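You operate a simulated robot arm through the tools that you are given. There is no shell and no other tool. Be economical: measure what you need, move in short steps, check, and stop when the job is done.

You are at the controls of a simulated two-armed robot. One attempt, no reset.

## Task
Seal the red terminal box and stand it in the ready bay.
Fine: work on it in the work bay; hold it while the cable gland goes tight and the lid latch home.
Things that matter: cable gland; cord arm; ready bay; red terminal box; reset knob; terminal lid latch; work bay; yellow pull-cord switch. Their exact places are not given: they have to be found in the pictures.

It is judged by the outcome, as a careful person would: the job done as asked, and still so three seconds after it is handed in. It fails if anything else is knocked over, pushed out of place, dropped, spilled or broken. Lids that push on must go on centred and level and be pressed home; caps that screw on are set level and turned clockwise until they are tight.

## Robot
Two 7-joint arms with two-finger parallel grippers on one trunk, on a base that drives. Base frame: it is fixed to the floor where the robot stands at the start and does not move with it; the origin is under the middle of the robot, x ahead of it, y to its left, z up. Units: m, rad, N and s.
The left shoulder is at the start at [0.07, 0.134, 1.151], the right one opposite. With the tool pointing down near the work surface each hand reaches from about 0.1 to 0.64 m from the robot's upright axis, wherever it stands, measured 20 degrees to its own side. Places, roughly: cable gland [0.5, 0.6, 0.8]; cord arm [0.9, 0.6, 1.7]; ready bay [0.5, -0.5, 0.8]; reset knob [0.9, 0.7, 1.6]; terminal lid latch [0.5, 0.5, 0.9]; work bay [0.5, 0, 0.8]. Payload 1.57 kg a hand.
The tool frame of a hand sits at the grasp point between the pads (the TCP): z along the fingers, y along the line on which they close. The tips reach 0.03 m beyond it. Largest opening 0.08 m; finger width 0.017, thickness 0.012; the body of the gripper, 0.04 by 0.082 m, starts 0.08 m behind the TCP.
Orientation is that of the tool frame in the base frame, as a unit quaternion [x, y, z, w]. With the fingers straight down and closing along the base's y, the tool's x points along the base's -x, its y along +y and its z along -z.

## Interface
- The arms move only by the tool nudge_tool. It takes "left_deltas", "right_deltas" or both (then of equal length, played together; a hand with none holds still); each is one flat list of numbers, 7 for each row, row after row: the finger opening in m, from 0 to 0.08, then the shift along the tool's x, y, z in m, then the turn, a rotation vector about the tool's x, y, z in rad. In form: [gripper, dx, dy, dz, rx, ry, rz, gripper, dx, dy, dz, rx, ry, rz, ...]. A call has 1 to 10 rows; each row shifts and turns the commanded pose from where the row before left it, along the tool's axes as they then stand. A row lasts 0.2 s, in which the tool goes at most 0.05 m and 0.15 rad; a call with a longer step from one row to the next is refused whole, and so is a gripper value outside its range. Where a pose cannot be reached the arm comes as near as it can. A force on the tool above 40 N (or 10 N above the force at the start of the call, whichever is more), or a blocked arm, ends the call early, and 0.2 s more pass. Each finger travels about 0.153 m/s and halts on what it meets, pressing with about 35 N; the grip force reading is that of the motor and also rises with nothing between the fingers. The clock runs only during rows and for 0.2 s after the last one: add rows that do not move to give the fingers time. The reply holds the time, the measured pose of the TCP, the force on the tool along the base axes, the opening and the grip force, in the units named above and with some noise, with the torque about the TCP (base axes, N m) and any sound that the robot's microphone picked up.
- Cameras (640 x 400 px; columns grow to the right, rows downward): "scene" is now at [0.1224, 0.0182, 1.3527]; the picture's right is [0.22, -0.98, 0.00], its down [-0.78, -0.17, -0.60] and it looks along [0.59, 0.13, -0.80] (base axes); focal length 250 px, centre (320, 200). "left" rides on the left gripper at [0.072, 0.007, -0.122] in its tool frame; the picture's right is [-0.09, 1.00, 0.00], its down [-0.84, -0.08, -0.54] and it looks along [-0.54, -0.05, 0.84] (tool axes); focal length 238 px, centre (320, 200). "right" rides on the right gripper at [0.072, -0.007, -0.122] in its tool frame; the picture's right is [0.09, 1.00, 0.00], its down [-0.84, 0.08, -0.54] and it looks along [-0.54, 0.05, 0.84] (tool axes); focal length 238 px, centre (320, 200).
- get_image(camera): a new picture of that camera. It takes no simulated time.
- lift_body(by): slides the trunk up (or, below 0, down) by that many m; the arms and the scene camera ride with it, the base frame stays. It gives what a move gives, with no picture.
- steer(legs): drives the robot by 1 to 6 legs, each [ahead, left, turn to the left] in m, m and rad, along the robot's own axes; the way and the turn of a leg run together, so that a leg with both is an arc; at most 1.5 m and 3.142 rad a leg. The arms and the cameras ride along, it lands a little off, and it stops where it bumps. It gives what a move gives.
- turn_head(pan, tilt): turns the head with the scene camera to pan (to the left, within 1.501 rad either way) and tilt (down, from -0.506 to 1.204), counted from straight ahead of the robot. It gives what a move gives.
- pixel_to_xyz(camera, pixels): for up to 12 pixels [column, row] of the newest picture of that camera ("zoom" is the newest enlarged one), the place [x, y, z] in the base frame of the surface seen there, good to about 0.003 m. It takes no simulated time.
- inspect(camera, box): a new picture of the part [left, top, right, bottom] of that camera's present view, enlarged. It takes no simulated time.
- job_done(): hands the job in; it is judged then, once.

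Go step by step. Measure first, check grasps and placings, and put right what went wrong. The budget is 80 turns and 70 pictures, counting those below and the enlarged ones. Unless the task says otherwise, let go and move clear before handing in, and close with one line.

The tools are called after "Call:" by a JSON object that holds its "api" and its "payload". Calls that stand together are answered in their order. nudge_tool: Moves the arms, as the interface text tells. Its arguments: {"type":"object","properties":{"left_deltas":{"type":"array","items":{"type":"number"}},"right_deltas":{"type":"array","items":{"type":"number"}}},"required":[]} The other tools are called the same way: lift_body (by) slides the trunk up or down; steer (legs) drives the base; turn_head (pan, tilt) turns the head that bears the scene camera; get_image (camera) takes a picture; pixel_to_xyz (camera, pixels) gives the place of the surface under pixels of a picture; inspect (camera, box) takes an enlarged picture of a part of a camera's view; job_done () hands the job in.

At the start:

```text
time: 0.0
left_tcp_pos: [0.3833, 0.4104, 1.1106]
left_tcp_rot: [0.001, 1.0, -0.001, -0.001]
left_force: [-0.3, 0.0, 0.6]
left_moment: [-0.01, -0.02, -0.03]
left_grip_width: 0.0801
left_grasp_force: 0.1
right_tcp_pos: [0.3859, 0.0525, 1.0839]
right_tcp_rot: [0.001, 1.0, 0.0, 0.0]
right_force: [-1.0, 0.4, 0.7]
right_moment: [0.03, 0.0, 0.0]
right_grip_width: 0.0801
right_grasp_force: 0.1
trunk travel left (down, up): [-0.725, 0.215]
robot x, y, heading: [-0.0002, -0.0006, 0.004]
head pan, tilt: [0.22, 0.925]
```

scene: 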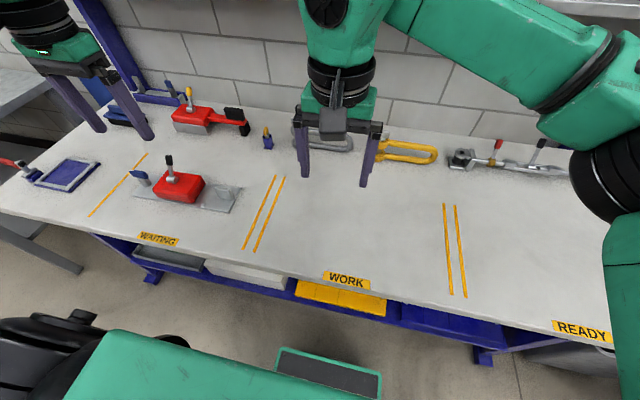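
right: 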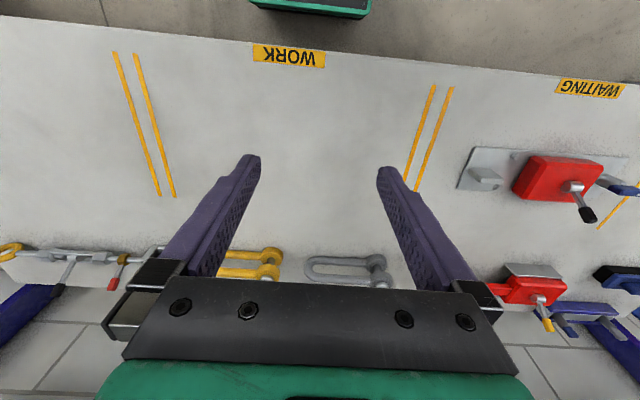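
left: 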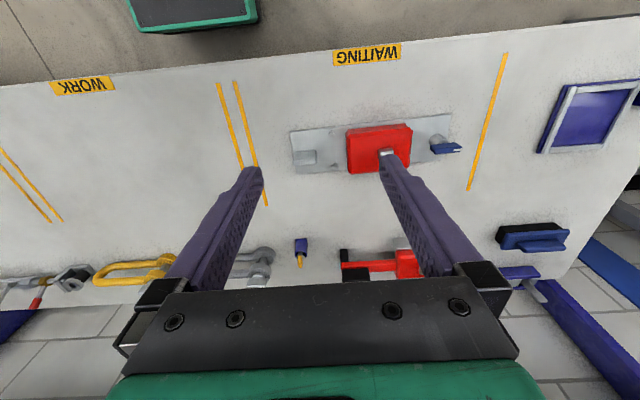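

The red box on a grey plate sits in the WAITING bay at about scene (180,188), with a black-tipped lever and a blue knob. I'll enlarge it and look around for the pull-cord switch.

Call:
{"api": "inspect", "payload": {"camera": "scene", "box": [100, 70, 290, 230]}}

Call:
{"api": "inspect", "payload": {"camera": "left", "box": [270, 90, 490, 220]}}

Call:
{"api": "turn_head", "payload": {"pan": 0.6, "tilt": 0.0}}

Call:
{"api": "get_image", "payload": {"camera": "scene"}}

```text
2.50 times, centred on (195, 150) of scene
```

zoom: 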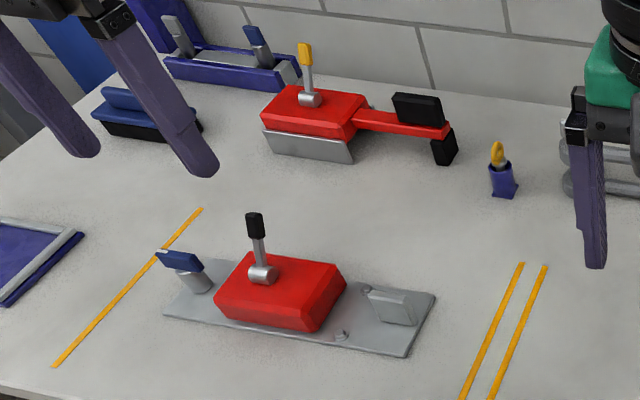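

```text
2.91 times, centred on (380, 155) of left
```

zoom: 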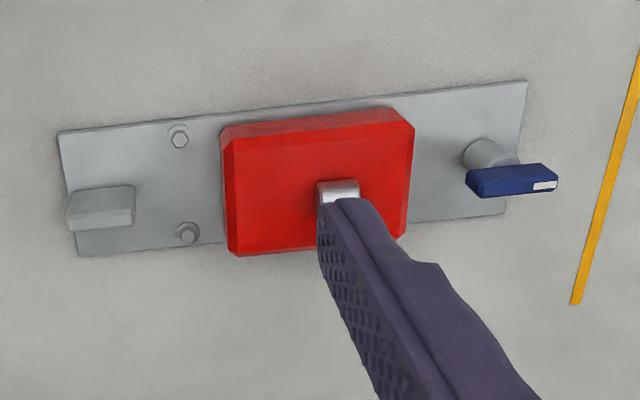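

```text
time: 1.2
left_tcp_pos: [0.3847, 0.4102, 1.1115]
left_tcp_rot: [0.001, 1.0, -0.001, 0.0]
left_force: [-0.4, -0.2, 0.3]
left_moment: [-0.04, 0.01, 0.02]
left_grip_width: 0.0799
left_grasp_force: 0.1
right_tcp_pos: [0.3854, 0.0531, 1.0844]
right_tcp_rot: [-0.001, 1.0, -0.001, 0.001]
right_force: [-0.7, 0.3, 0.3]
right_moment: [0.0, 0.0, 0.0]
right_grip_width: 0.0799
right_grasp_force: 0.1
trunk travel left (down, up): [-0.725, 0.215]
robot x, y, heading: [-0.0017, 0.0033, -0.001]
head pan, tilt: [0.6, 0.0]
```

```text
64 pictures are left
```

scene: 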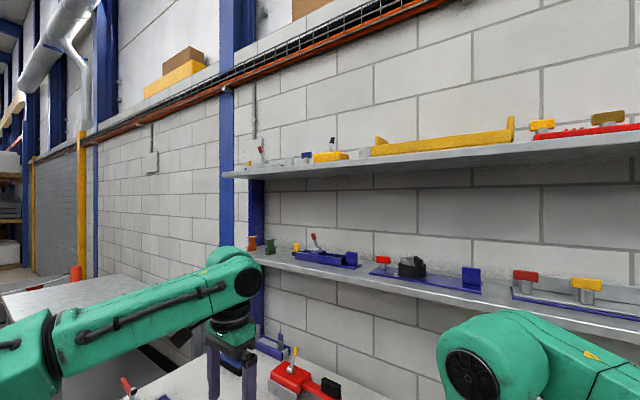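

The yellow switch is on the upper shelf around (328,156). I'll enlarge it and look at the whole right side, too.

Call:
{"api": "inspect", "payload": {"camera": "scene", "box": [230, 120, 390, 220]}}

Call:
{"api": "turn_head", "payload": {"pan": -0.4, "tilt": 0.7}}

Call:
{"api": "get_image", "payload": {"camera": "scene"}}

```text
4.00 times, centred on (310, 170) of scene
```

zoom: 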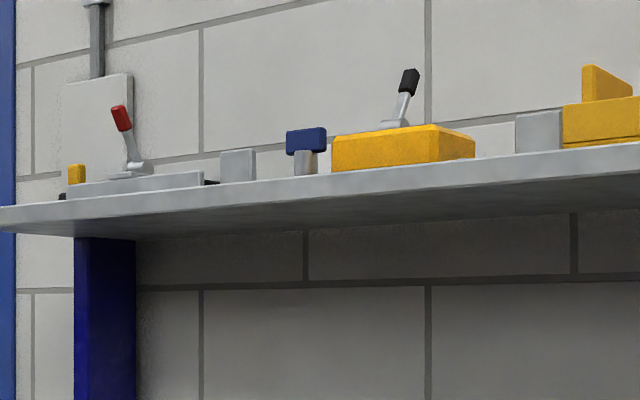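

```text
time: 2.5
left_tcp_pos: [0.3835, 0.4085, 1.112]
left_tcp_rot: [0.0, 1.0, -0.001, 0.0]
left_force: [-0.1, -0.6, -0.5]
left_moment: [0.0, 0.02, -0.01]
left_grip_width: 0.0801
left_grasp_force: 0.0
right_tcp_pos: [0.3854, 0.0536, 1.0853]
right_tcp_rot: [0.001, 1.0, 0.001, 0.0]
right_force: [0.6, -1.4, 0.1]
right_moment: [-0.01, 0.01, -0.02]
right_grip_width: 0.0799
right_grasp_force: 0.1
trunk travel left (down, up): [-0.725, 0.215]
robot x, y, heading: [0.0, 0.0019, 0.001]
head pan, tilt: [-0.4, 0.7]
```

```text
62 pictures are left
```

scene: 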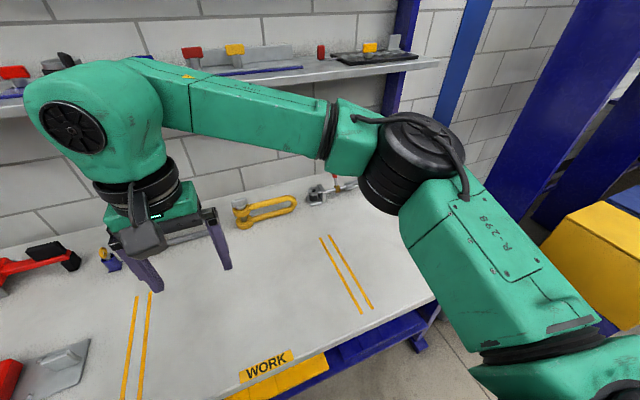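

I now have an overview. The latch is the black-tipped lever on the red box and the gland is the blue wing knob. Next I'll measure the red box, the bays and the table edge.

Call:
{"api": "turn_head", "payload": {"pan": 0.5, "tilt": 0.8}}

Call:
{"api": "get_image", "payload": {"camera": "scene"}}

Call:
{"api": "inspect", "payload": {"camera": "scene", "box": [160, 120, 400, 270]}}

```text
time: 3.7
left_tcp_pos: [0.3834, 0.409, 1.1113]
left_tcp_rot: [0.001, 1.0, -0.001, -0.001]
left_force: [0.3, -0.1, 0.5]
left_moment: [0.03, -0.03, -0.01]
left_grip_width: 0.08
left_grasp_force: 0.0
right_tcp_pos: [0.3862, 0.0527, 1.0853]
right_tcp_rot: [0.0, 1.0, 0.001, 0.001]
right_force: [0.3, -0.4, 0.0]
right_moment: [0.02, -0.01, -0.02]
right_grip_width: 0.08
right_grasp_force: 0.1
trunk travel left (down, up): [-0.725, 0.215]
robot x, y, heading: [-0.0024, -0.0028, -0.002]
head pan, tilt: [0.499, 0.799]
```

```text
61 pictures are left
```

scene: 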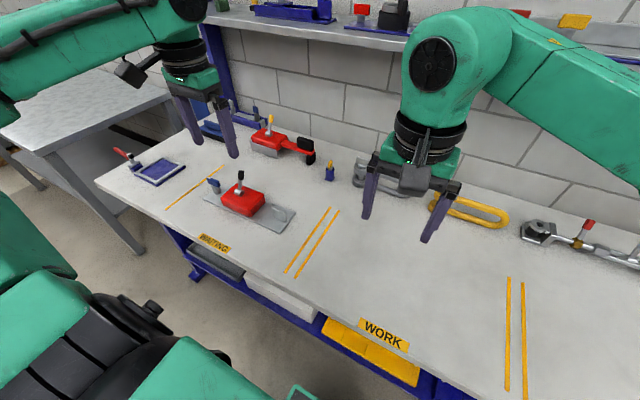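

```text
2.67 times, centred on (280, 195) of scene
```

zoom: 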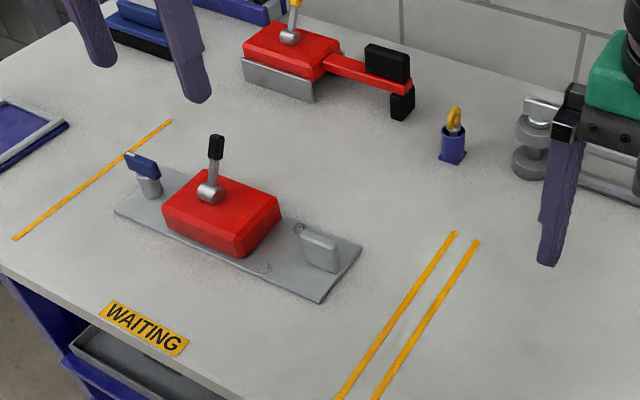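

Call:
{"api": "pixel_to_xyz", "payload": {"camera": "zoom", "pixels": [[116, 212], [320, 302], [361, 247], [143, 163], [216, 140], [209, 190], [320, 240], [168, 195], [240, 230], [278, 205], [205, 172], [240, 258]]}}

Call:
{"api": "pixel_to_xyz", "payload": {"camera": "scene", "pixels": [[325, 300], [400, 370], [509, 280], [508, 390], [337, 210], [297, 275], [524, 285], [221, 167]]}}

```text
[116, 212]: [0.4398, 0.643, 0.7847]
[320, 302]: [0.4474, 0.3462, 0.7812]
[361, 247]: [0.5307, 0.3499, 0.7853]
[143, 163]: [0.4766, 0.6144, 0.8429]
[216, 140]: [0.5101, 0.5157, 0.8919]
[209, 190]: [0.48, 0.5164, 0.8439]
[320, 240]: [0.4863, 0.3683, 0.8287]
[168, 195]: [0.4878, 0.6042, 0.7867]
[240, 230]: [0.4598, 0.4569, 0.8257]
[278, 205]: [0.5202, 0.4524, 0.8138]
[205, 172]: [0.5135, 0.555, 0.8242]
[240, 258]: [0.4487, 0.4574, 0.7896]
```

```text
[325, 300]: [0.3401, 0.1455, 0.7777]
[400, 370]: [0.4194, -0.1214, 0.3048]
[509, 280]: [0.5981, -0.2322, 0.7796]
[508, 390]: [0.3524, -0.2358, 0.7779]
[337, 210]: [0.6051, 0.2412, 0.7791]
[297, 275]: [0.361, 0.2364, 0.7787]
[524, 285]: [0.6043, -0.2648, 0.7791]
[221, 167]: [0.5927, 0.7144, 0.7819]
```

The plate spans y 0.35–0.64 and x 0.44–0.53, the grey tab is at y≈0.37, the lever at y≈0.516 and the gland at y≈0.61. The work bay is |y|<0.235. I'll strafe left so the right hand can take the grey tab, then look more closely.

Call:
{"api": "steer", "payload": {"legs": [[0, 0.42, 0]]}}

Call:
{"api": "inspect", "payload": {"camera": "right", "box": [200, 60, 600, 310]}}

Call:
{"api": "turn_head", "payload": {"pan": 0.0, "tilt": 0.95}}

Call:
{"api": "get_image", "payload": {"camera": "scene"}}

```text
time: 6.3
left_tcp_pos: [0.3851, 0.8298, 1.1128]
left_tcp_rot: [0.001, 1.0, -0.001, 0.001]
left_force: [-0.3, -0.7, 0.8]
left_moment: [0.0, -0.01, 0.01]
left_grip_width: 0.08
left_grasp_force: 0.1
right_tcp_pos: [0.386, 0.4722, 1.085]
right_tcp_rot: [0.0, 1.0, 0.0, 0.0]
right_force: [0.6, -0.1, -0.8]
right_moment: [0.02, -0.01, -0.01]
right_grip_width: 0.0802
right_grasp_force: 0.1
trunk travel left (down, up): [-0.725, 0.215]
robot x, y, heading: [-0.0023, 0.4179, 0.001]
head pan, tilt: [0.499, 0.799]
```

```text
1.60 times, centred on (400, 185) of right
```

zoom: 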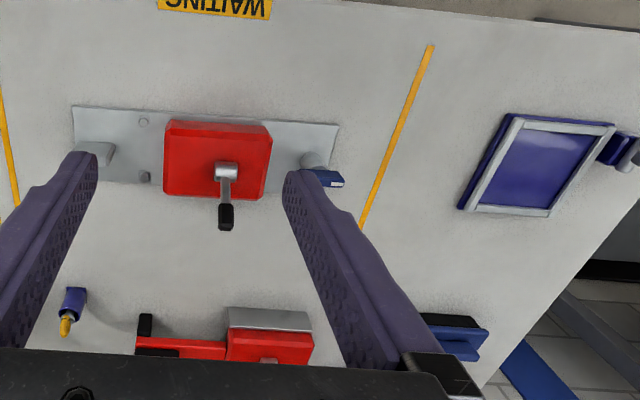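

```text
time: 7.2
left_tcp_pos: [0.3829, 0.8315, 1.1111]
left_tcp_rot: [0.001, 1.0, 0.0, 0.0]
left_force: [0.1, -0.9, 0.4]
left_moment: [0.03, 0.01, 0.0]
left_grip_width: 0.08
left_grasp_force: 0.1
right_tcp_pos: [0.3855, 0.4745, 1.0851]
right_tcp_rot: [0.0, 1.0, 0.0, 0.0]
right_force: [-0.7, 0.0, -0.5]
right_moment: [0.01, -0.01, 0.02]
right_grip_width: 0.0801
right_grasp_force: 0.1
trunk travel left (down, up): [-0.725, 0.215]
robot x, y, heading: [0.0042, 0.4241, 0.0]
head pan, tilt: [0.0, 0.949]
```

```text
58 pictures are left
```

scene: 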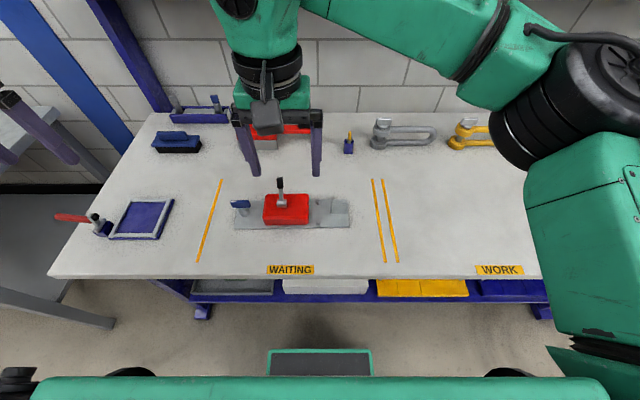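

The right hand is now at (0.386, 0.474). I'll bring it over the grey tab at about (0.487, 0.37) and look at it.

Call:
{"api": "nudge_tool", "payload": {"right_deltas": [0.08, -0.025, -0.026, 0.03, 0, 0, 0, 0.08, -0.025, -0.026, 0.03, 0, 0, 0, 0.08, -0.025, -0.026, 0.03, 0, 0, 0, 0.08, -0.025, -0.026, 0.03, 0, 0, 0]}}

Call:
{"api": "get_image", "payload": {"camera": "right"}}

Call:
{"api": "inspect", "payload": {"camera": "scene", "box": [210, 160, 370, 260]}}

```text
time: 8.2
left_tcp_pos: [0.3852, 0.8292, 1.1118]
left_tcp_rot: [0.001, 1.0, 0.0, -0.001]
left_force: [0.3, -0.5, -0.8]
left_moment: [0.05, 0.0, -0.02]
left_grip_width: 0.0798
left_grasp_force: 0.2
right_tcp_pos: [0.4885, 0.3691, 0.9632]
right_tcp_rot: [0.0, 1.0, 0.001, 0.0]
right_force: [-0.5, 0.2, 0.1]
right_moment: [0.02, 0.01, 0.03]
right_grip_width: 0.08
right_grasp_force: 0.1
trunk travel left (down, up): [-0.725, 0.215]
robot x, y, heading: [-0.0028, 0.4221, 0.003]
head pan, tilt: [0.0, 0.949]
```

```text
57 pictures are left
```

right: 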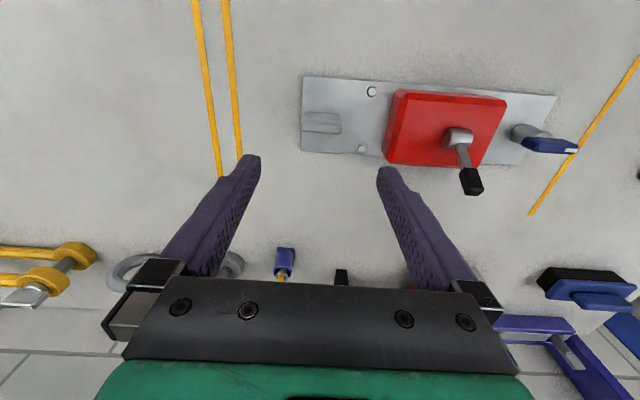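

```text
4.00 times, centred on (290, 210) of scene
```

zoom: 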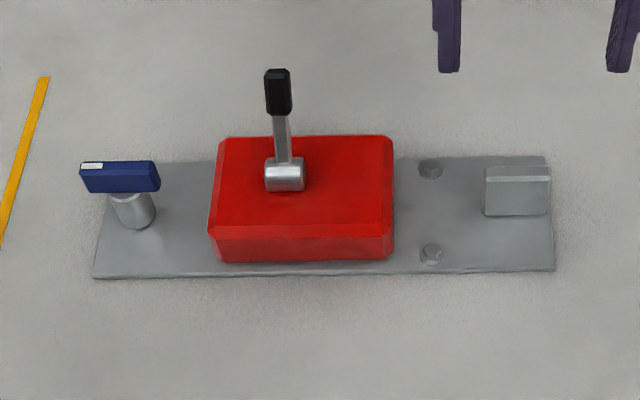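

I have a clear view of all the parts, so I'll measure them.

Call:
{"api": "pixel_to_xyz", "payload": {"camera": "zoom", "pixels": [[486, 181], [548, 181], [488, 170], [547, 170], [515, 174], [486, 210], [85, 176], [156, 176], [120, 166], [132, 210], [278, 90], [285, 175]]}}

Call:
{"api": "pixel_to_xyz", "payload": {"camera": "zoom", "pixels": [[222, 140], [390, 140], [215, 228], [390, 238], [225, 255], [380, 258], [430, 170], [432, 250], [520, 195], [95, 275], [553, 268], [545, 158]]}}

Call:
{"api": "pixel_to_xyz", "payload": {"camera": "right", "pixels": [[320, 118], [320, 129], [310, 122], [335, 122], [400, 92], [500, 100], [478, 158], [392, 160], [460, 135], [472, 185], [525, 135], [550, 145]]}}

```text
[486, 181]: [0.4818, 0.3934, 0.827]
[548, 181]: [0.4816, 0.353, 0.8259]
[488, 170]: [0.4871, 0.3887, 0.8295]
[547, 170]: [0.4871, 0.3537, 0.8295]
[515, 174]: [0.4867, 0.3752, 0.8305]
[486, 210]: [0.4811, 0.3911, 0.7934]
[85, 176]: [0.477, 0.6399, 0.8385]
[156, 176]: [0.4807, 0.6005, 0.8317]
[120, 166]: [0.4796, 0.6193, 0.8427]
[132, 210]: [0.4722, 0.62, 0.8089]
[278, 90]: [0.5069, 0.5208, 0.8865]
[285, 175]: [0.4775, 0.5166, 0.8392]
```

```text
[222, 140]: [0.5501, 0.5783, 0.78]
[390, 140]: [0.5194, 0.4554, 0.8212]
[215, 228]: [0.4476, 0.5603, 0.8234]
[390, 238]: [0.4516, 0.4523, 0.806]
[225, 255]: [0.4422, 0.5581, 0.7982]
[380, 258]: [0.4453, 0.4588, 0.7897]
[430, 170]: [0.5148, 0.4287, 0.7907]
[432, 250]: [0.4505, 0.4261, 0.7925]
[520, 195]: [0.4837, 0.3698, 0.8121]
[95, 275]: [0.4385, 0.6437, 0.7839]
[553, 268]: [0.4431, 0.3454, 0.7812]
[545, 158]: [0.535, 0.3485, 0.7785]
```

```text
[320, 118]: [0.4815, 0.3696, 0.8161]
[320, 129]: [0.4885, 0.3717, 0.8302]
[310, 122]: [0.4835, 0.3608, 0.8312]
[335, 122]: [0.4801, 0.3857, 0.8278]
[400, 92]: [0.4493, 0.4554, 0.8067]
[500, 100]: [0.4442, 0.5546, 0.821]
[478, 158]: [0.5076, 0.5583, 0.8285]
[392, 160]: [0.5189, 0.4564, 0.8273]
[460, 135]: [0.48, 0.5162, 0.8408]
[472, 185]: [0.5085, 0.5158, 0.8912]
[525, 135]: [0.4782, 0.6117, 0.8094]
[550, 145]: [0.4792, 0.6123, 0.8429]
```

The tab is about 0.01 thick in x, y 0.353–0.393, with its top at z 0.83. The hand already closes along y, so I'll straddle the tab, go down to z≈0.82 and close.

Call:
{"api": "nudge_tool", "payload": {"right_deltas": [0.08, 0, 0.004, 0.04, 0, 0, 0, 0.08, 0, 0, 0.04, 0, 0, 0, 0.08, 0, 0, 0.035, 0, 0, 0, 0.08, 0.001, 0, 0.027, 0, 0, 0, 0.06, 0, 0, 0, 0, 0, 0, 0.03, 0, 0, 0, 0, 0, 0, 0.02, 0, 0, 0, 0, 0, 0, 0.02, 0, 0, 0, 0, 0, 0]}}

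Call:
{"api": "get_image", "payload": {"camera": "right"}}

```text
time: 10.0
left_tcp_pos: [0.3846, 0.831, 1.1103]
left_tcp_rot: [0.001, 1.0, 0.0, 0.0]
left_force: [-0.6, 0.0, -0.4]
left_moment: [0.01, -0.01, 0.02]
left_grip_width: 0.0803
left_grasp_force: 0.0
right_tcp_pos: [0.486, 0.3739, 0.8226]
right_tcp_rot: [0.0, 1.0, 0.0, 0.0]
right_force: [0.5, -0.6, 0.1]
right_moment: [-0.13, -0.09, -0.04]
right_grip_width: 0.0435
right_grasp_force: 35.0
trunk travel left (down, up): [-0.725, 0.215]
robot x, y, heading: [0.0015, 0.4204, -0.002]
head pan, tilt: [0.0, 0.949]
```

```text
55 pictures are left
```

right: 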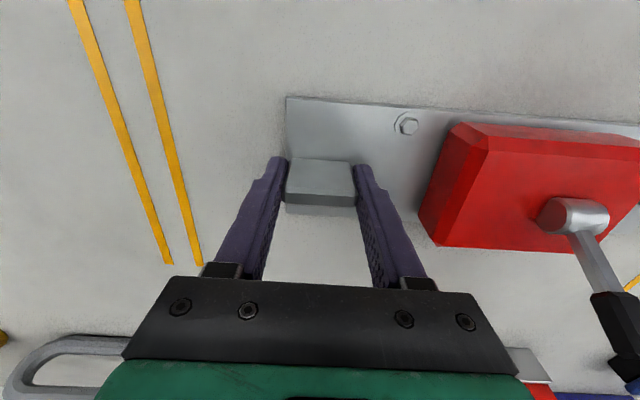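

The tab is gripped at 0.0435 m with 35 N. I'll try a 2 cm lift and watch the forces.

Call:
{"api": "nudge_tool", "payload": {"right_deltas": [0.02, 0, 0, -0.007, 0, 0, 0, 0.02, 0, 0, -0.008, 0, 0, 0, 0.02, 0, 0, -0.008, 0, 0, 0, 0.02, 0, 0, 0, 0, 0, 0]}}

Call:
{"api": "inspect", "payload": {"camera": "scene", "box": [210, 140, 370, 240]}}

```text
time: 11.0
left_tcp_pos: [0.3844, 0.8296, 1.1123]
left_tcp_rot: [0.001, 1.0, 0.0, 0.0]
left_force: [0.2, -0.2, 0.1]
left_moment: [0.04, 0.0, -0.03]
left_grip_width: 0.08
left_grasp_force: 0.1
right_tcp_pos: [0.4853, 0.3749, 0.8449]
right_tcp_rot: [0.001, 1.0, -0.001, 0.0]
right_force: [-0.2, 0.2, 0.2]
right_moment: [-0.24, -0.04, 0.12]
right_grip_width: 0.0436
right_grasp_force: 35.1
trunk travel left (down, up): [-0.725, 0.215]
robot x, y, heading: [-0.0006, 0.4205, 0.002]
head pan, tilt: [0.0, 0.949]
```

```text
4.00 times, centred on (290, 190) of scene
```

zoom: 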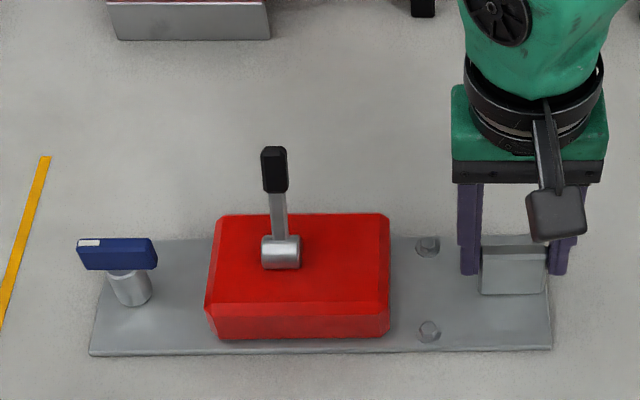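

The force barely changed, so I'll check whether the plate really rose.

Call:
{"api": "pixel_to_xyz", "payload": {"camera": "zoom", "pixels": [[100, 345], [540, 340], [515, 250], [120, 245], [430, 245], [280, 310], [515, 235], [280, 245]]}}

```text
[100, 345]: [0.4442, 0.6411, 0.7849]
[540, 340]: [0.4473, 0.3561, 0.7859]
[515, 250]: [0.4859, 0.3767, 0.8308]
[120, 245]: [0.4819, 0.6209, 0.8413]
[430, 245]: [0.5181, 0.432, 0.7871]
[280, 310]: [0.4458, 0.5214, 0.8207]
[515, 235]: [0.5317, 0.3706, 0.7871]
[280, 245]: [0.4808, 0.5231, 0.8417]
```

The plate did not lift: the fingers just slid up the tab's narrow edges. I'll open, rise, turn −90° so the pads close along x on the broad faces, and regrip.

Call:
{"api": "nudge_tool", "payload": {"right_deltas": [0.06, 0, 0, 0, 0, 0, 0, 0.08, 0, 0, -0.04, 0, 0, 0, 0.08, 0, 0, -0.01, 0, 0, -0.1428, 0.08, 0, 0, 0, 0, 0, -0.1428, 0.08, 0, 0, 0, 0, 0, -0.1428, 0.08, 0, 0, 0, 0, 0, -0.1428, 0.08, 0, 0, 0, 0, 0, -0.1428, 0.08, 0, 0, 0, 0, 0, -0.1428, 0.08, 0, 0, 0, 0, 0, -0.1428, 0.08, 0, 0, 0, 0, 0, -0.1428]}}

Call:
{"api": "nudge_tool", "payload": {"right_deltas": [0.06, 0, 0, 0, 0, 0, -0.1428, 0.06, 0, 0, 0, 0, 0, -0.1428, 0.06, 0, 0, 0, 0, 0, -0.1428, 0.06, 0, 0, 0, 0, 0, 0]}}

Call:
{"api": "get_image", "payload": {"camera": "right"}}

```text
time: 13.2
left_tcp_pos: [0.3847, 0.8308, 1.1125]
left_tcp_rot: [0.0, 1.0, 0.0, 0.0]
left_force: [-0.6, 0.3, 0.7]
left_moment: [0.0, 0.03, 0.02]
left_grip_width: 0.0799
left_grasp_force: 0.1
right_tcp_pos: [0.4852, 0.3736, 0.8959]
right_tcp_rot: [-0.327, 0.945, 0.0, 0.0]
right_force: [0.1, 0.1, 0.4]
right_moment: [0.0, -0.01, -0.03]
right_grip_width: 0.0799
right_grasp_force: 0.0
right hand out of reach, approached as far as the arm can: row 8, 9, 10
trunk travel left (down, up): [-0.725, 0.215]
robot x, y, heading: [-0.0016, 0.4194, 0.0]
head pan, tilt: [0.0, 0.949]
```

```text
time: 14.2
left_tcp_pos: [0.384, 0.8302, 1.112]
left_tcp_rot: [0.001, 1.0, 0.0, 0.0]
left_force: [-0.2, 0.8, 0.0]
left_moment: [0.01, -0.01, 0.02]
left_grip_width: 0.0801
left_grasp_force: 0.0
right_tcp_pos: [0.4846, 0.3724, 0.8954]
right_tcp_rot: [-0.326, 0.945, 0.0, 0.0]
right_force: [0.4, 0.1, -0.3]
right_moment: [-0.01, -0.01, -0.01]
right_grip_width: 0.06
right_grasp_force: 0.0
right hand out of reach, approached as far as the arm can: row 1, 2, 3
trunk travel left (down, up): [-0.725, 0.215]
robot x, y, heading: [0.0001, 0.4201, 0.003]
head pan, tilt: [0.0, 0.949]
```

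```text
53 pictures are left
```

right: 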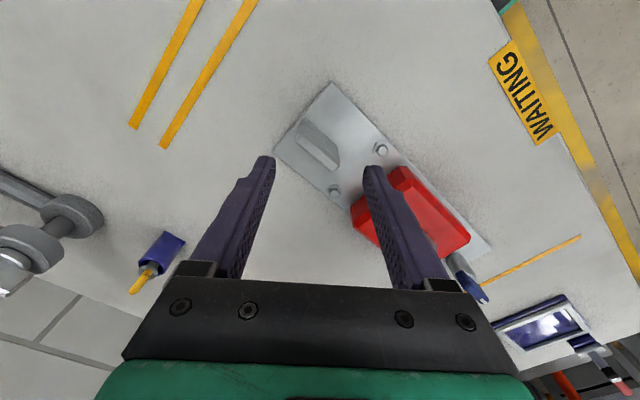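

The wrist stops at −38°, so I'll rotate the other way, to +90°.

Call:
{"api": "nudge_tool", "payload": {"right_deltas": [0.06, 0, 0, -0.03, 0, 0, 0.148, 0.06, 0, 0, 0, 0, 0, 0.148, 0.06, 0, 0, 0, 0, 0, 0.148, 0.06, 0, 0, 0, 0, 0, 0.148, 0.06, 0, 0, 0, 0, 0, 0.148, 0.06, 0, 0, 0, 0, 0, 0.148, 0.06, 0, 0, 0, 0, 0, 0.148, 0.06, 0, 0, 0, 0, 0, 0.148, 0.06, 0, 0, 0, 0, 0, 0.148, 0.06, 0, 0, 0, 0, 0, 0.148]}}

Call:
{"api": "nudge_tool", "payload": {"right_deltas": [0.06, 0, 0, 0, 0, 0, 0.148, 0.06, 0, 0, 0, 0, 0, 0.148, 0.06, 0, 0, 0, 0, 0, 0.148, 0.06, 0, 0, 0, 0, 0, 0.148, 0.06, 0, 0, 0, 0, 0, 0.148, 0.06, 0, 0, 0, 0, 0, 0]}}

Call:
{"api": "get_image", "payload": {"camera": "scene"}}

```text
time: 16.4
left_tcp_pos: [0.3843, 0.8304, 1.1109]
left_tcp_rot: [0.001, 1.0, -0.001, -0.001]
left_force: [-0.2, -0.6, 0.9]
left_moment: [0.01, -0.01, 0.0]
left_grip_width: 0.08
left_grasp_force: 0.0
right_tcp_pos: [0.486, 0.3729, 0.9254]
right_tcp_rot: [0.397, 0.918, 0.0, 0.0]
right_force: [-0.3, -0.3, -0.4]
right_moment: [0.0, 0.0, 0.0]
right_grip_width: 0.0601
right_grasp_force: 0.1
trunk travel left (down, up): [-0.725, 0.215]
robot x, y, heading: [0.0017, 0.4212, 0.001]
head pan, tilt: [0.0, 0.949]
```

```text
time: 17.8
left_tcp_pos: [0.3851, 0.8307, 1.1116]
left_tcp_rot: [0.001, 1.0, 0.0, 0.0]
left_force: [-0.4, -0.1, -0.5]
left_moment: [0.02, -0.01, 0.06]
left_grip_width: 0.0802
left_grasp_force: 0.0
right_tcp_pos: [0.4857, 0.374, 0.9252]
right_tcp_rot: [0.702, 0.712, 0.0, 0.0]
right_force: [0.8, -0.7, -0.2]
right_moment: [0.01, 0.01, 0.01]
right_grip_width: 0.0599
right_grasp_force: 0.0
trunk travel left (down, up): [-0.725, 0.215]
robot x, y, heading: [0.0015, 0.4208, 0.004]
head pan, tilt: [0.0, 0.949]
```

```text
52 pictures are left
```

scene: 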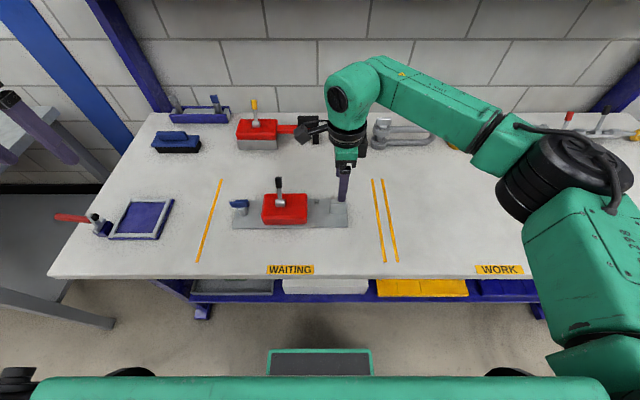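

Orientation is good now. I'll go down to z≈0.817 and close on the tab's broad faces.

Call:
{"api": "nudge_tool", "payload": {"right_deltas": [0.06, 0, 0, 0.036, 0, 0, 0.012, 0.06, 0, 0, 0.036, 0, 0, 0, 0.06, 0, 0, 0.035, 0, 0, 0, 0.03, 0, 0, 0, 0, 0, 0, 0.0, 0, 0, 0, 0, 0, 0, 0.0, 0, 0, 0, 0, 0, 0, 0.0, 0, 0, 0, 0, 0, 0]}}

Call:
{"api": "nudge_tool", "payload": {"right_deltas": [0.0, 0, 0, -0.007, 0, 0, 0, 0.0, 0, 0, -0.008, 0, 0, 0, 0.0, 0, 0, 0, 0, 0, 0]}}

Call:
{"api": "inspect", "payload": {"camera": "scene", "box": [210, 140, 370, 240]}}

Call:
{"api": "pixel_to_xyz", "payload": {"camera": "zoom", "pixels": [[100, 345], [540, 340], [120, 245], [280, 310], [280, 245], [430, 330]]}}

```text
time: 19.4
left_tcp_pos: [0.3837, 0.8303, 1.1129]
left_tcp_rot: [0.001, 1.0, -0.001, 0.0]
left_force: [-0.6, 0.1, 0.2]
left_moment: [0.0, 0.0, 0.02]
left_grip_width: 0.08
left_grasp_force: 0.1
right_tcp_pos: [0.4863, 0.3746, 0.8171]
right_tcp_rot: [0.705, 0.709, -0.001, 0.0]
right_force: [0.1, 0.3, 0.6]
right_moment: [0.28, -0.06, 0.02]
right_grip_width: 0.0117
right_grasp_force: 29.0
trunk travel left (down, up): [-0.725, 0.215]
robot x, y, heading: [-0.0007, 0.4219, -0.004]
head pan, tilt: [0.0, 0.949]
```

```text
time: 20.2
left_tcp_pos: [0.3848, 0.832, 1.111]
left_tcp_rot: [0.002, 1.0, -0.002, 0.0]
left_force: [0.0, -0.1, 0.0]
left_moment: [0.0, -0.04, 0.0]
left_grip_width: 0.08
left_grasp_force: 0.0
right_tcp_pos: [0.487, 0.3746, 0.8327]
right_tcp_rot: [0.706, 0.708, -0.001, 0.0]
right_force: [0.2, -0.6, -5.1]
right_moment: [-0.68, -0.02, 0.02]
right_grip_width: 0.0118
right_grasp_force: 28.9
trunk travel left (down, up): [-0.725, 0.215]
robot x, y, heading: [-0.0019, 0.4214, 0.001]
head pan, tilt: [0.0, 0.949]
```

```text
4.00 times, centred on (290, 190) of scene
```

zoom: 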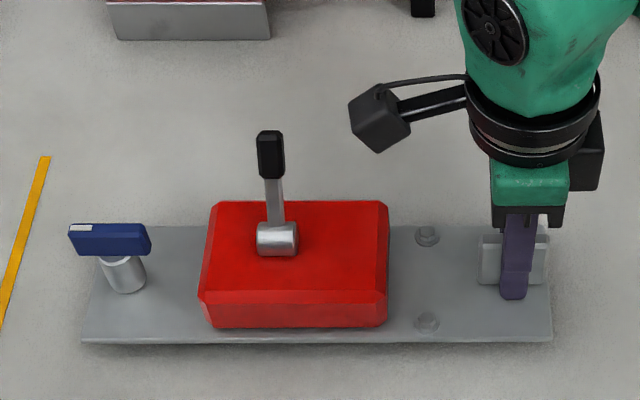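

```text
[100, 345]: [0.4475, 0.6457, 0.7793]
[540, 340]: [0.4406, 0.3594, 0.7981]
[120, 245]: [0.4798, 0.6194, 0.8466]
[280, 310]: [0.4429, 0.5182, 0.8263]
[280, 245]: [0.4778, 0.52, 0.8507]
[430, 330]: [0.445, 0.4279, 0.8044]
```

The box is lifted (5.1 N, so about 0.5 kg) with only a slight droop. I'll raise it 4 cm more, check, then strafe right into the work bay.

Call:
{"api": "nudge_tool", "payload": {"right_deltas": [0.0, 0, 0, -0.015, 0, 0, 0, 0.0, 0, 0, -0.015, 0, 0, 0, 0.0, 0, 0, -0.01, 0, 0, 0, 0.0, 0, 0, 0, 0, 0, 0]}}

Call:
{"api": "inspect", "payload": {"camera": "scene", "box": [210, 120, 370, 220]}}

Call:
{"api": "pixel_to_xyz", "payload": {"camera": "zoom", "pixels": [[100, 365], [540, 360], [120, 265], [280, 330], [280, 265], [430, 355]]}}

```text
time: 21.2
left_tcp_pos: [0.3854, 0.8304, 1.1118]
left_tcp_rot: [0.0, 1.0, -0.001, 0.0]
left_force: [0.0, 0.8, 0.2]
left_moment: [0.0, 0.01, 0.0]
left_grip_width: 0.0801
left_grasp_force: 0.0
right_tcp_pos: [0.4855, 0.3737, 0.873]
right_tcp_rot: [0.706, 0.708, 0.0, 0.0]
right_force: [1.2, -0.2, -5.1]
right_moment: [-0.69, 0.02, 0.0]
right_grip_width: 0.0116
right_grasp_force: 29.5
trunk travel left (down, up): [-0.725, 0.215]
robot x, y, heading: [0.0006, 0.4184, 0.001]
head pan, tilt: [0.0, 0.949]
```

```text
4.00 times, centred on (290, 170) of scene
```

zoom: 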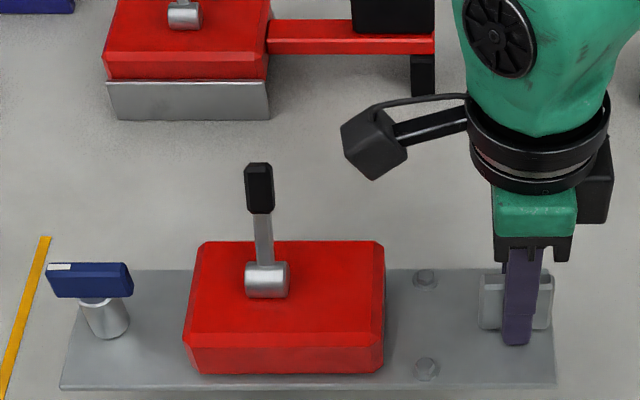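

```text
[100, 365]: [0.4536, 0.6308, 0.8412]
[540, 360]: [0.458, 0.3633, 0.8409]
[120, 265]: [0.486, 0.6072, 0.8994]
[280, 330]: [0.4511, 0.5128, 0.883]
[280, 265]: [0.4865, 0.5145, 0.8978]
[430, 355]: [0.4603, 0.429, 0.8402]
```

It is held level, about 5.5 cm above the table. Now I'll strafe right 0.50 m.

Call:
{"api": "steer", "payload": {"legs": [[0, -0.25, 0], [0, -0.25, 0]]}}

Call:
{"api": "get_image", "payload": {"camera": "scene"}}

```text
time: 24.5
left_tcp_pos: [0.3829, 0.3274, 1.1109]
left_tcp_rot: [-0.004, 1.0, -0.001, 0.0]
left_force: [-0.4, 0.0, -0.3]
left_moment: [0.02, -0.01, 0.03]
left_grip_width: 0.0803
left_grasp_force: 0.1
right_tcp_pos: [0.4883, -0.1277, 0.8728]
right_tcp_rot: [0.703, 0.711, -0.001, 0.001]
right_force: [-0.6, 0.1, -4.4]
right_moment: [-0.68, 0.01, -0.04]
right_grip_width: 0.0118
right_grasp_force: 29.0
trunk travel left (down, up): [-0.725, 0.215]
robot x, y, heading: [0.0015, -0.0828, 0.005]
head pan, tilt: [0.0, 0.949]
```

```text
49 pictures are left
```

scene: 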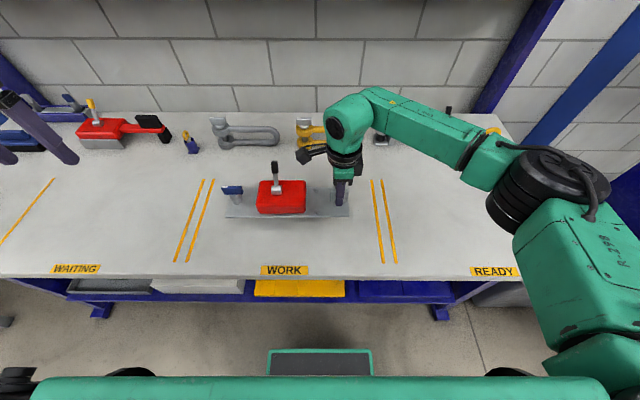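

The plate is centred in the WORK bay (y ≈ −0.155 to 0.145). I'll set it down gently and keep hold of it.

Call:
{"api": "nudge_tool", "payload": {"right_deltas": [0.0, 0, 0, 0.02, 0, 0, 0, 0.0, 0, 0, 0.02, 0, 0, 0, 0.0, 0, 0, 0.008, 0, 0, 0, 0.0, 0, 0, 0.004, 0, 0, 0, 0.0, 0, 0, 0.003, 0, 0, 0, 0.0, 0, 0, 0, 0, 0, 0]}}

Call:
{"api": "inspect", "payload": {"camera": "scene", "box": [200, 150, 370, 256]}}

Call:
{"api": "pixel_to_xyz", "payload": {"camera": "zoom", "pixels": [[110, 235], [550, 240], [120, 150], [85, 155], [155, 155], [290, 150], [285, 70], [285, 110], [470, 230], [135, 190]]}}

```text
time: 25.9
left_tcp_pos: [0.3831, 0.3261, 1.1107]
left_tcp_rot: [-0.002, 1.0, -0.001, 0.0]
left_force: [0.2, -0.2, 0.1]
left_moment: [-0.03, -0.02, 0.01]
left_grip_width: 0.08
left_grasp_force: 0.1
right_tcp_pos: [0.486, -0.1298, 0.8172]
right_tcp_rot: [0.703, 0.712, -0.001, 0.0]
right_force: [0.3, 0.2, -4.5]
right_moment: [-0.69, -0.02, 0.02]
right_grip_width: 0.0119
right_grasp_force: 29.4
trunk travel left (down, up): [-0.725, 0.215]
robot x, y, heading: [0.0019, -0.088, 0.008]
head pan, tilt: [0.0, 0.949]
```

```text
3.76 times, centred on (285, 203) of scene
```

zoom: 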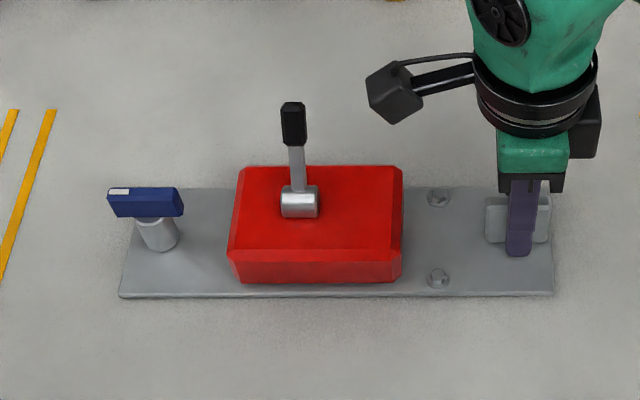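

```text
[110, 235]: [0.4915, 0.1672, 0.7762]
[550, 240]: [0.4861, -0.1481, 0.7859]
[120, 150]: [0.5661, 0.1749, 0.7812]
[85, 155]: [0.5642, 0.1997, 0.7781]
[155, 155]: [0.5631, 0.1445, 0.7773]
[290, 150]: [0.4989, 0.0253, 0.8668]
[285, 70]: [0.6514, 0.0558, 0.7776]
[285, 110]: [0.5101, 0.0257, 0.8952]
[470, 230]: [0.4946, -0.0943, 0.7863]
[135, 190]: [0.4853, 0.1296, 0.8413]
```

It still carries 4.5 N, so it's just above the table. I'll lower it in 1 mm steps.

Call:
{"api": "nudge_tool", "payload": {"right_deltas": [0.0, 0, 0, 0.001, 0, 0, 0, 0.0, 0, 0, 0.001, 0, 0, 0, 0.0, 0, 0, 0.001, 0, 0, 0, 0.0, 0, 0, 0, 0, 0, 0]}}

```text
time: 26.9
left_tcp_pos: [0.3824, 0.3259, 1.1132]
left_tcp_rot: [-0.003, 1.0, 0.0, 0.0]
left_force: [-0.4, 0.2, -0.5]
left_moment: [0.0, -0.03, -0.02]
left_grip_width: 0.0801
left_grasp_force: 0.0
right_tcp_pos: [0.4874, -0.1284, 0.8156]
right_tcp_rot: [0.704, 0.71, 0.002, 0.001]
right_force: [5.3, -2.8, 13.6]
right_moment: [0.47, 0.66, 0.0]
right_grip_width: 0.0119
right_grasp_force: 29.2
trunk travel left (down, up): [-0.725, 0.215]
robot x, y, heading: [-0.0002, -0.0856, 0.005]
head pan, tilt: [0.0, 0.949]
```

It's down on the table. I'll ease off 1 mm while the right hand keeps its hold, and bring the left hand over the gland at about (0.48, 0.12) to look.

Call:
{"api": "nudge_tool", "payload": {"right_deltas": [0.0, 0, 0, -0.001, 0, 0, 0, 0.0, 0, 0, 0, 0, 0, 0, 0.0, 0, 0, 0, 0, 0, 0, 0.0, 0, 0, 0, 0, 0, 0, 0.0, 0, 0, 0, 0, 0, 0], "left_deltas": [0.08, -0.0196, -0.041, 0.02, 0, 0, 0, 0.08, -0.0196, -0.041, 0.02, 0, 0, 0, 0.08, -0.0196, -0.041, 0.02, 0, 0, 0, 0.08, -0.0196, -0.041, 0.02, 0, 0, 0, 0.08, -0.0196, -0.041, 0.02, 0, 0, 0]}}

Call:
{"api": "get_image", "payload": {"camera": "left"}}

Call:
{"api": "get_image", "payload": {"camera": "scene"}}

```text
time: 28.1
left_tcp_pos: [0.4788, 0.1208, 1.0137]
left_tcp_rot: [-0.002, 1.0, -0.001, 0.001]
left_force: [0.0, 0.0, 0.0]
left_moment: [0.01, 0.0, -0.02]
left_grip_width: 0.0799
left_grasp_force: 0.1
right_tcp_pos: [0.4864, -0.1286, 0.817]
right_tcp_rot: [0.703, 0.711, 0.001, 0.0]
right_force: [1.1, 0.1, 9.1]
right_moment: [0.59, 0.56, 0.03]
right_grip_width: 0.0119
right_grasp_force: 29.1
trunk travel left (down, up): [-0.725, 0.215]
robot x, y, heading: [0.0046, -0.0861, 0.006]
head pan, tilt: [0.0, 0.949]
```

```text
47 pictures are left
```

left: 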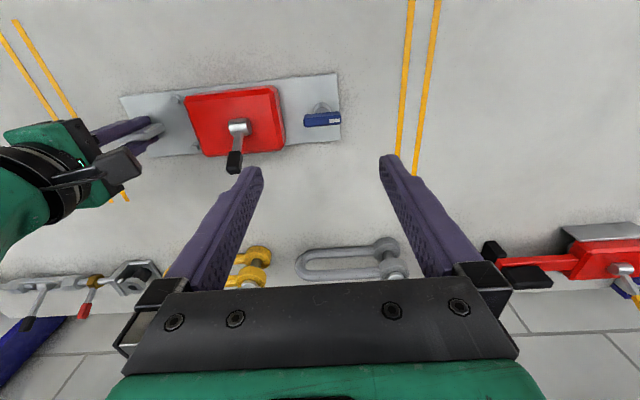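

```text
46 pictures are left
```

scene: 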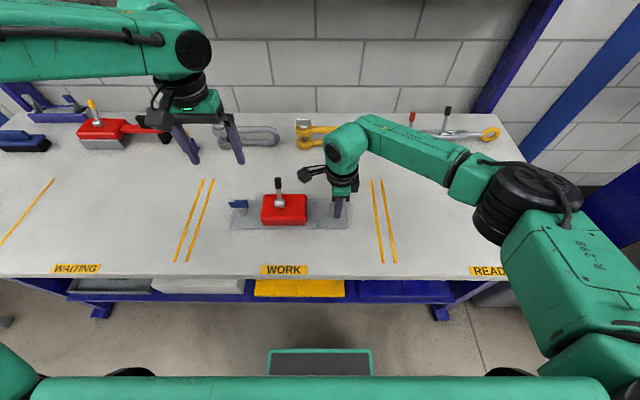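

I'll enlarge the gland and latch from both cameras for measuring.

Call:
{"api": "inspect", "payload": {"camera": "scene", "box": [220, 170, 300, 220]}}

Call:
{"api": "pixel_to_xyz", "payload": {"camera": "zoom", "pixels": [[85, 245], [220, 245], [85, 265], [220, 265], [85, 285], [210, 285], [155, 330], [465, 130], [465, 190], [465, 240], [490, 265], [440, 265]]}}

Call:
{"api": "inspect", "payload": {"camera": "left", "box": [180, 70, 356, 180]}}

Call:
{"api": "pixel_to_xyz", "payload": {"camera": "zoom", "pixels": [[455, 165], [580, 160], [455, 195], [580, 190], [515, 180], [515, 140], [200, 340], [205, 295], [225, 240], [240, 205]]}}

```text
8.00 times, centred on (260, 195) of scene
```

zoom: 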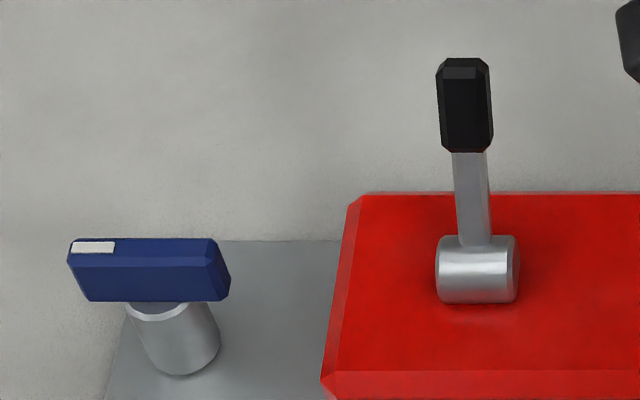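

```text
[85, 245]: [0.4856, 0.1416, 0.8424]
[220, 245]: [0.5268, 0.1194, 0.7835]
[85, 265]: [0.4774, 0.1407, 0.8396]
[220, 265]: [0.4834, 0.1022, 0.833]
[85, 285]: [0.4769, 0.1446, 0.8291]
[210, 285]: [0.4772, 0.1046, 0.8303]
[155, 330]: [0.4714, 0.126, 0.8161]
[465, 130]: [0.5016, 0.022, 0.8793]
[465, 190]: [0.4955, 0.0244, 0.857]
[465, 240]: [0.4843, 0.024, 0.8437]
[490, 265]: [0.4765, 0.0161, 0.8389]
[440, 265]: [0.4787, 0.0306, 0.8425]
```

```text
3.64 times, centred on (268, 125) of left
```

zoom: 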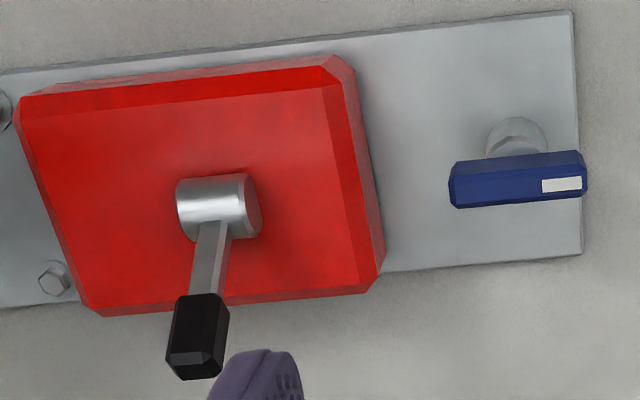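

```text
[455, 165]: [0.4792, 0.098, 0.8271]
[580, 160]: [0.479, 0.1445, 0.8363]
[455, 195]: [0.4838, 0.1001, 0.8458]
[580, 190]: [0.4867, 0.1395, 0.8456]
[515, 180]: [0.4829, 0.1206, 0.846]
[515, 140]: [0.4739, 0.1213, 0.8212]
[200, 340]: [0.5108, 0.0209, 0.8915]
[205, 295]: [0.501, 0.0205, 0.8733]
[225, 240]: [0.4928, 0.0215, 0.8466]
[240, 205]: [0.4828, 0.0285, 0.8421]
```

The gland wing is centred at about (0.483, 0.1215), lies along y, z 0.829–0.845. I'll turn the left hand −90° so it closes along x on the wing.

Call:
{"api": "nudge_tool", "payload": {"left_deltas": [0.06, 0, 0, 0, 0, 0, -0.148, 0.05, 0, 0, 0, 0, 0, -0.148, 0.05, 0, 0, 0, 0, 0, -0.148, 0.05, 0, 0, 0, 0, 0, -0.148, 0.05, 0, 0, 0, 0, 0, -0.148, 0.05, 0, 0, 0, 0, 0, -0.148, 0.05, 0, 0, 0, 0, 0, -0.148, 0.05, 0, 0, 0, 0, 0, -0.148, 0.05, 0, 0, 0, 0, 0, -0.148, 0.05, 0, 0, 0, 0, 0, -0.148]}}

Call:
{"api": "nudge_tool", "payload": {"left_deltas": [0.05, 0, 0, 0, 0, 0, -0.088, 0.05, 0, 0, 0, 0, 0, 0]}}

Call:
{"api": "get_image", "payload": {"camera": "scene"}}

```text
time: 30.3
left_tcp_pos: [0.4807, 0.122, 1.012]
left_tcp_rot: [-0.677, 0.736, -0.001, -0.001]
left_force: [0.0, 0.1, 0.5]
left_moment: [0.03, -0.01, -0.05]
left_grip_width: 0.05
left_grasp_force: 0.1
right_tcp_pos: [0.4848, -0.1296, 0.8151]
right_tcp_rot: [0.703, 0.711, 0.001, 0.001]
right_force: [-1.1, 1.8, 7.4]
right_moment: [0.55, 0.28, -0.1]
right_grip_width: 0.0119
right_grasp_force: 29.1
trunk travel left (down, up): [-0.725, 0.215]
robot x, y, heading: [0.0036, -0.0854, 0.01]
head pan, tilt: [0.0, 0.949]
```

```text
time: 30.9
left_tcp_pos: [0.4804, 0.1215, 1.0117]
left_tcp_rot: [0.708, -0.706, 0.001, -0.001]
left_force: [0.0, 0.5, 0.1]
left_moment: [0.0, -0.05, 0.0]
left_grip_width: 0.05
left_grasp_force: 0.0
right_tcp_pos: [0.4861, -0.128, 0.8159]
right_tcp_rot: [0.703, 0.711, 0.0, 0.0]
right_force: [-1.6, 1.2, 7.0]
right_moment: [0.39, 0.25, -0.06]
right_grip_width: 0.0118
right_grasp_force: 29.7
trunk travel left (down, up): [-0.725, 0.215]
robot x, y, heading: [-0.0008, -0.0812, 0.008]
head pan, tilt: [0.0, 0.949]
```

```text
43 pictures are left
```

scene: 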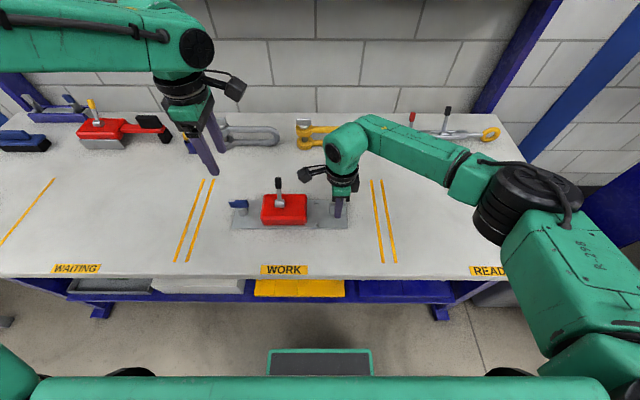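

Rotation is fine, with the camera arm on the −y side and clear of the lever. I'll go down to z≈0.857 and close on the wing.

Call:
{"api": "nudge_tool", "payload": {"left_deltas": [0.05, 0, -0.0025, 0.05, 0, 0, 0, 0.05, 0, 0, 0.05, 0, 0, 0, 0.05, 0, 0, 0.035, 0, 0, 0, 0.05, 0, 0, 0.02, 0, 0, 0, 0.02, 0, 0, 0, 0, 0, 0, 0, 0, 0, 0, 0, 0, 0, 0, 0, 0, 0, 0, 0, 0, 0, 0, 0, 0, 0, 0, 0]}}

Call:
{"api": "inspect", "payload": {"camera": "scene", "box": [200, 140, 312, 210]}}

Call:
{"api": "get_image", "payload": {"camera": "left"}}

```text
time: 32.7
left_tcp_pos: [0.4822, 0.1217, 0.8571]
left_tcp_rot: [0.708, -0.706, 0.001, 0.0]
left_force: [0.3, -0.2, 0.5]
left_moment: [0.0, -0.04, -0.01]
left_grip_width: 0.0107
left_grasp_force: 28.8
right_tcp_pos: [0.486, -0.1291, 0.8164]
right_tcp_rot: [0.703, 0.712, 0.0, 0.001]
right_force: [-4.4, -0.2, 8.1]
right_moment: [-0.18, 0.21, 0.2]
right_grip_width: 0.0118
right_grasp_force: 29.4
trunk travel left (down, up): [-0.725, 0.215]
robot x, y, heading: [0.0048, -0.0886, 0.001]
head pan, tilt: [0.0, 0.949]
```

```text
5.71 times, centred on (256, 175) of scene
```

zoom: 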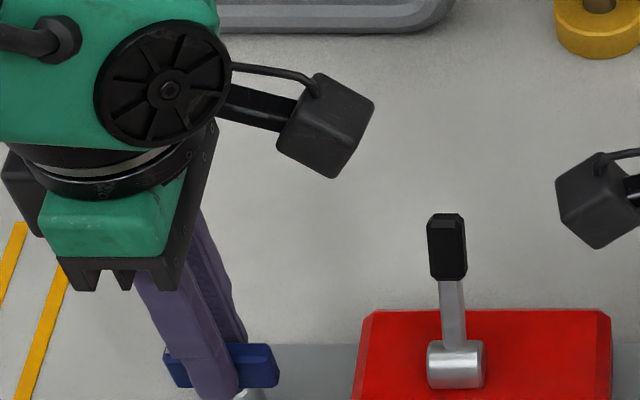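

```text
41 pictures are left
```

left: 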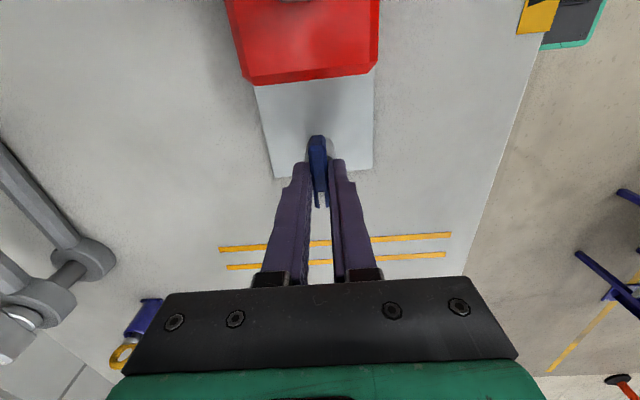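

The wing is gripped (0.0107 m, 29 N). Now I'll turn it clockwise (+rz), watching the torque.

Call:
{"api": "nudge_tool", "payload": {"left_deltas": [0, 0, 0, 0, 0, 0, 0.1, 0, 0, 0, 0, 0, 0, 0.1, 0, 0, 0, 0, 0, 0, 0.1, 0, 0, 0, 0, 0, 0, 0.1, 0, 0, 0, 0, 0, 0, 0.1]}}

```text
time: 33.9
left_tcp_pos: [0.4834, 0.1221, 0.8573]
left_tcp_rot: [-0.51, 0.86, -0.001, 0.001]
left_force: [-0.6, 6.0, -0.1]
left_moment: [-0.31, 0.26, 0.03]
left_grip_width: 0.0103
left_grasp_force: 28.7
right_tcp_pos: [0.4868, -0.1295, 0.8159]
right_tcp_rot: [0.704, 0.711, 0.0, 0.002]
right_force: [-1.8, -5.2, 7.5]
right_moment: [0.71, 0.33, -0.13]
right_grip_width: 0.0118
right_grasp_force: 29.3
trunk travel left (down, up): [-0.725, 0.215]
robot x, y, heading: [0.0027, -0.0893, 0.008]
head pan, tilt: [0.0, 0.949]
```

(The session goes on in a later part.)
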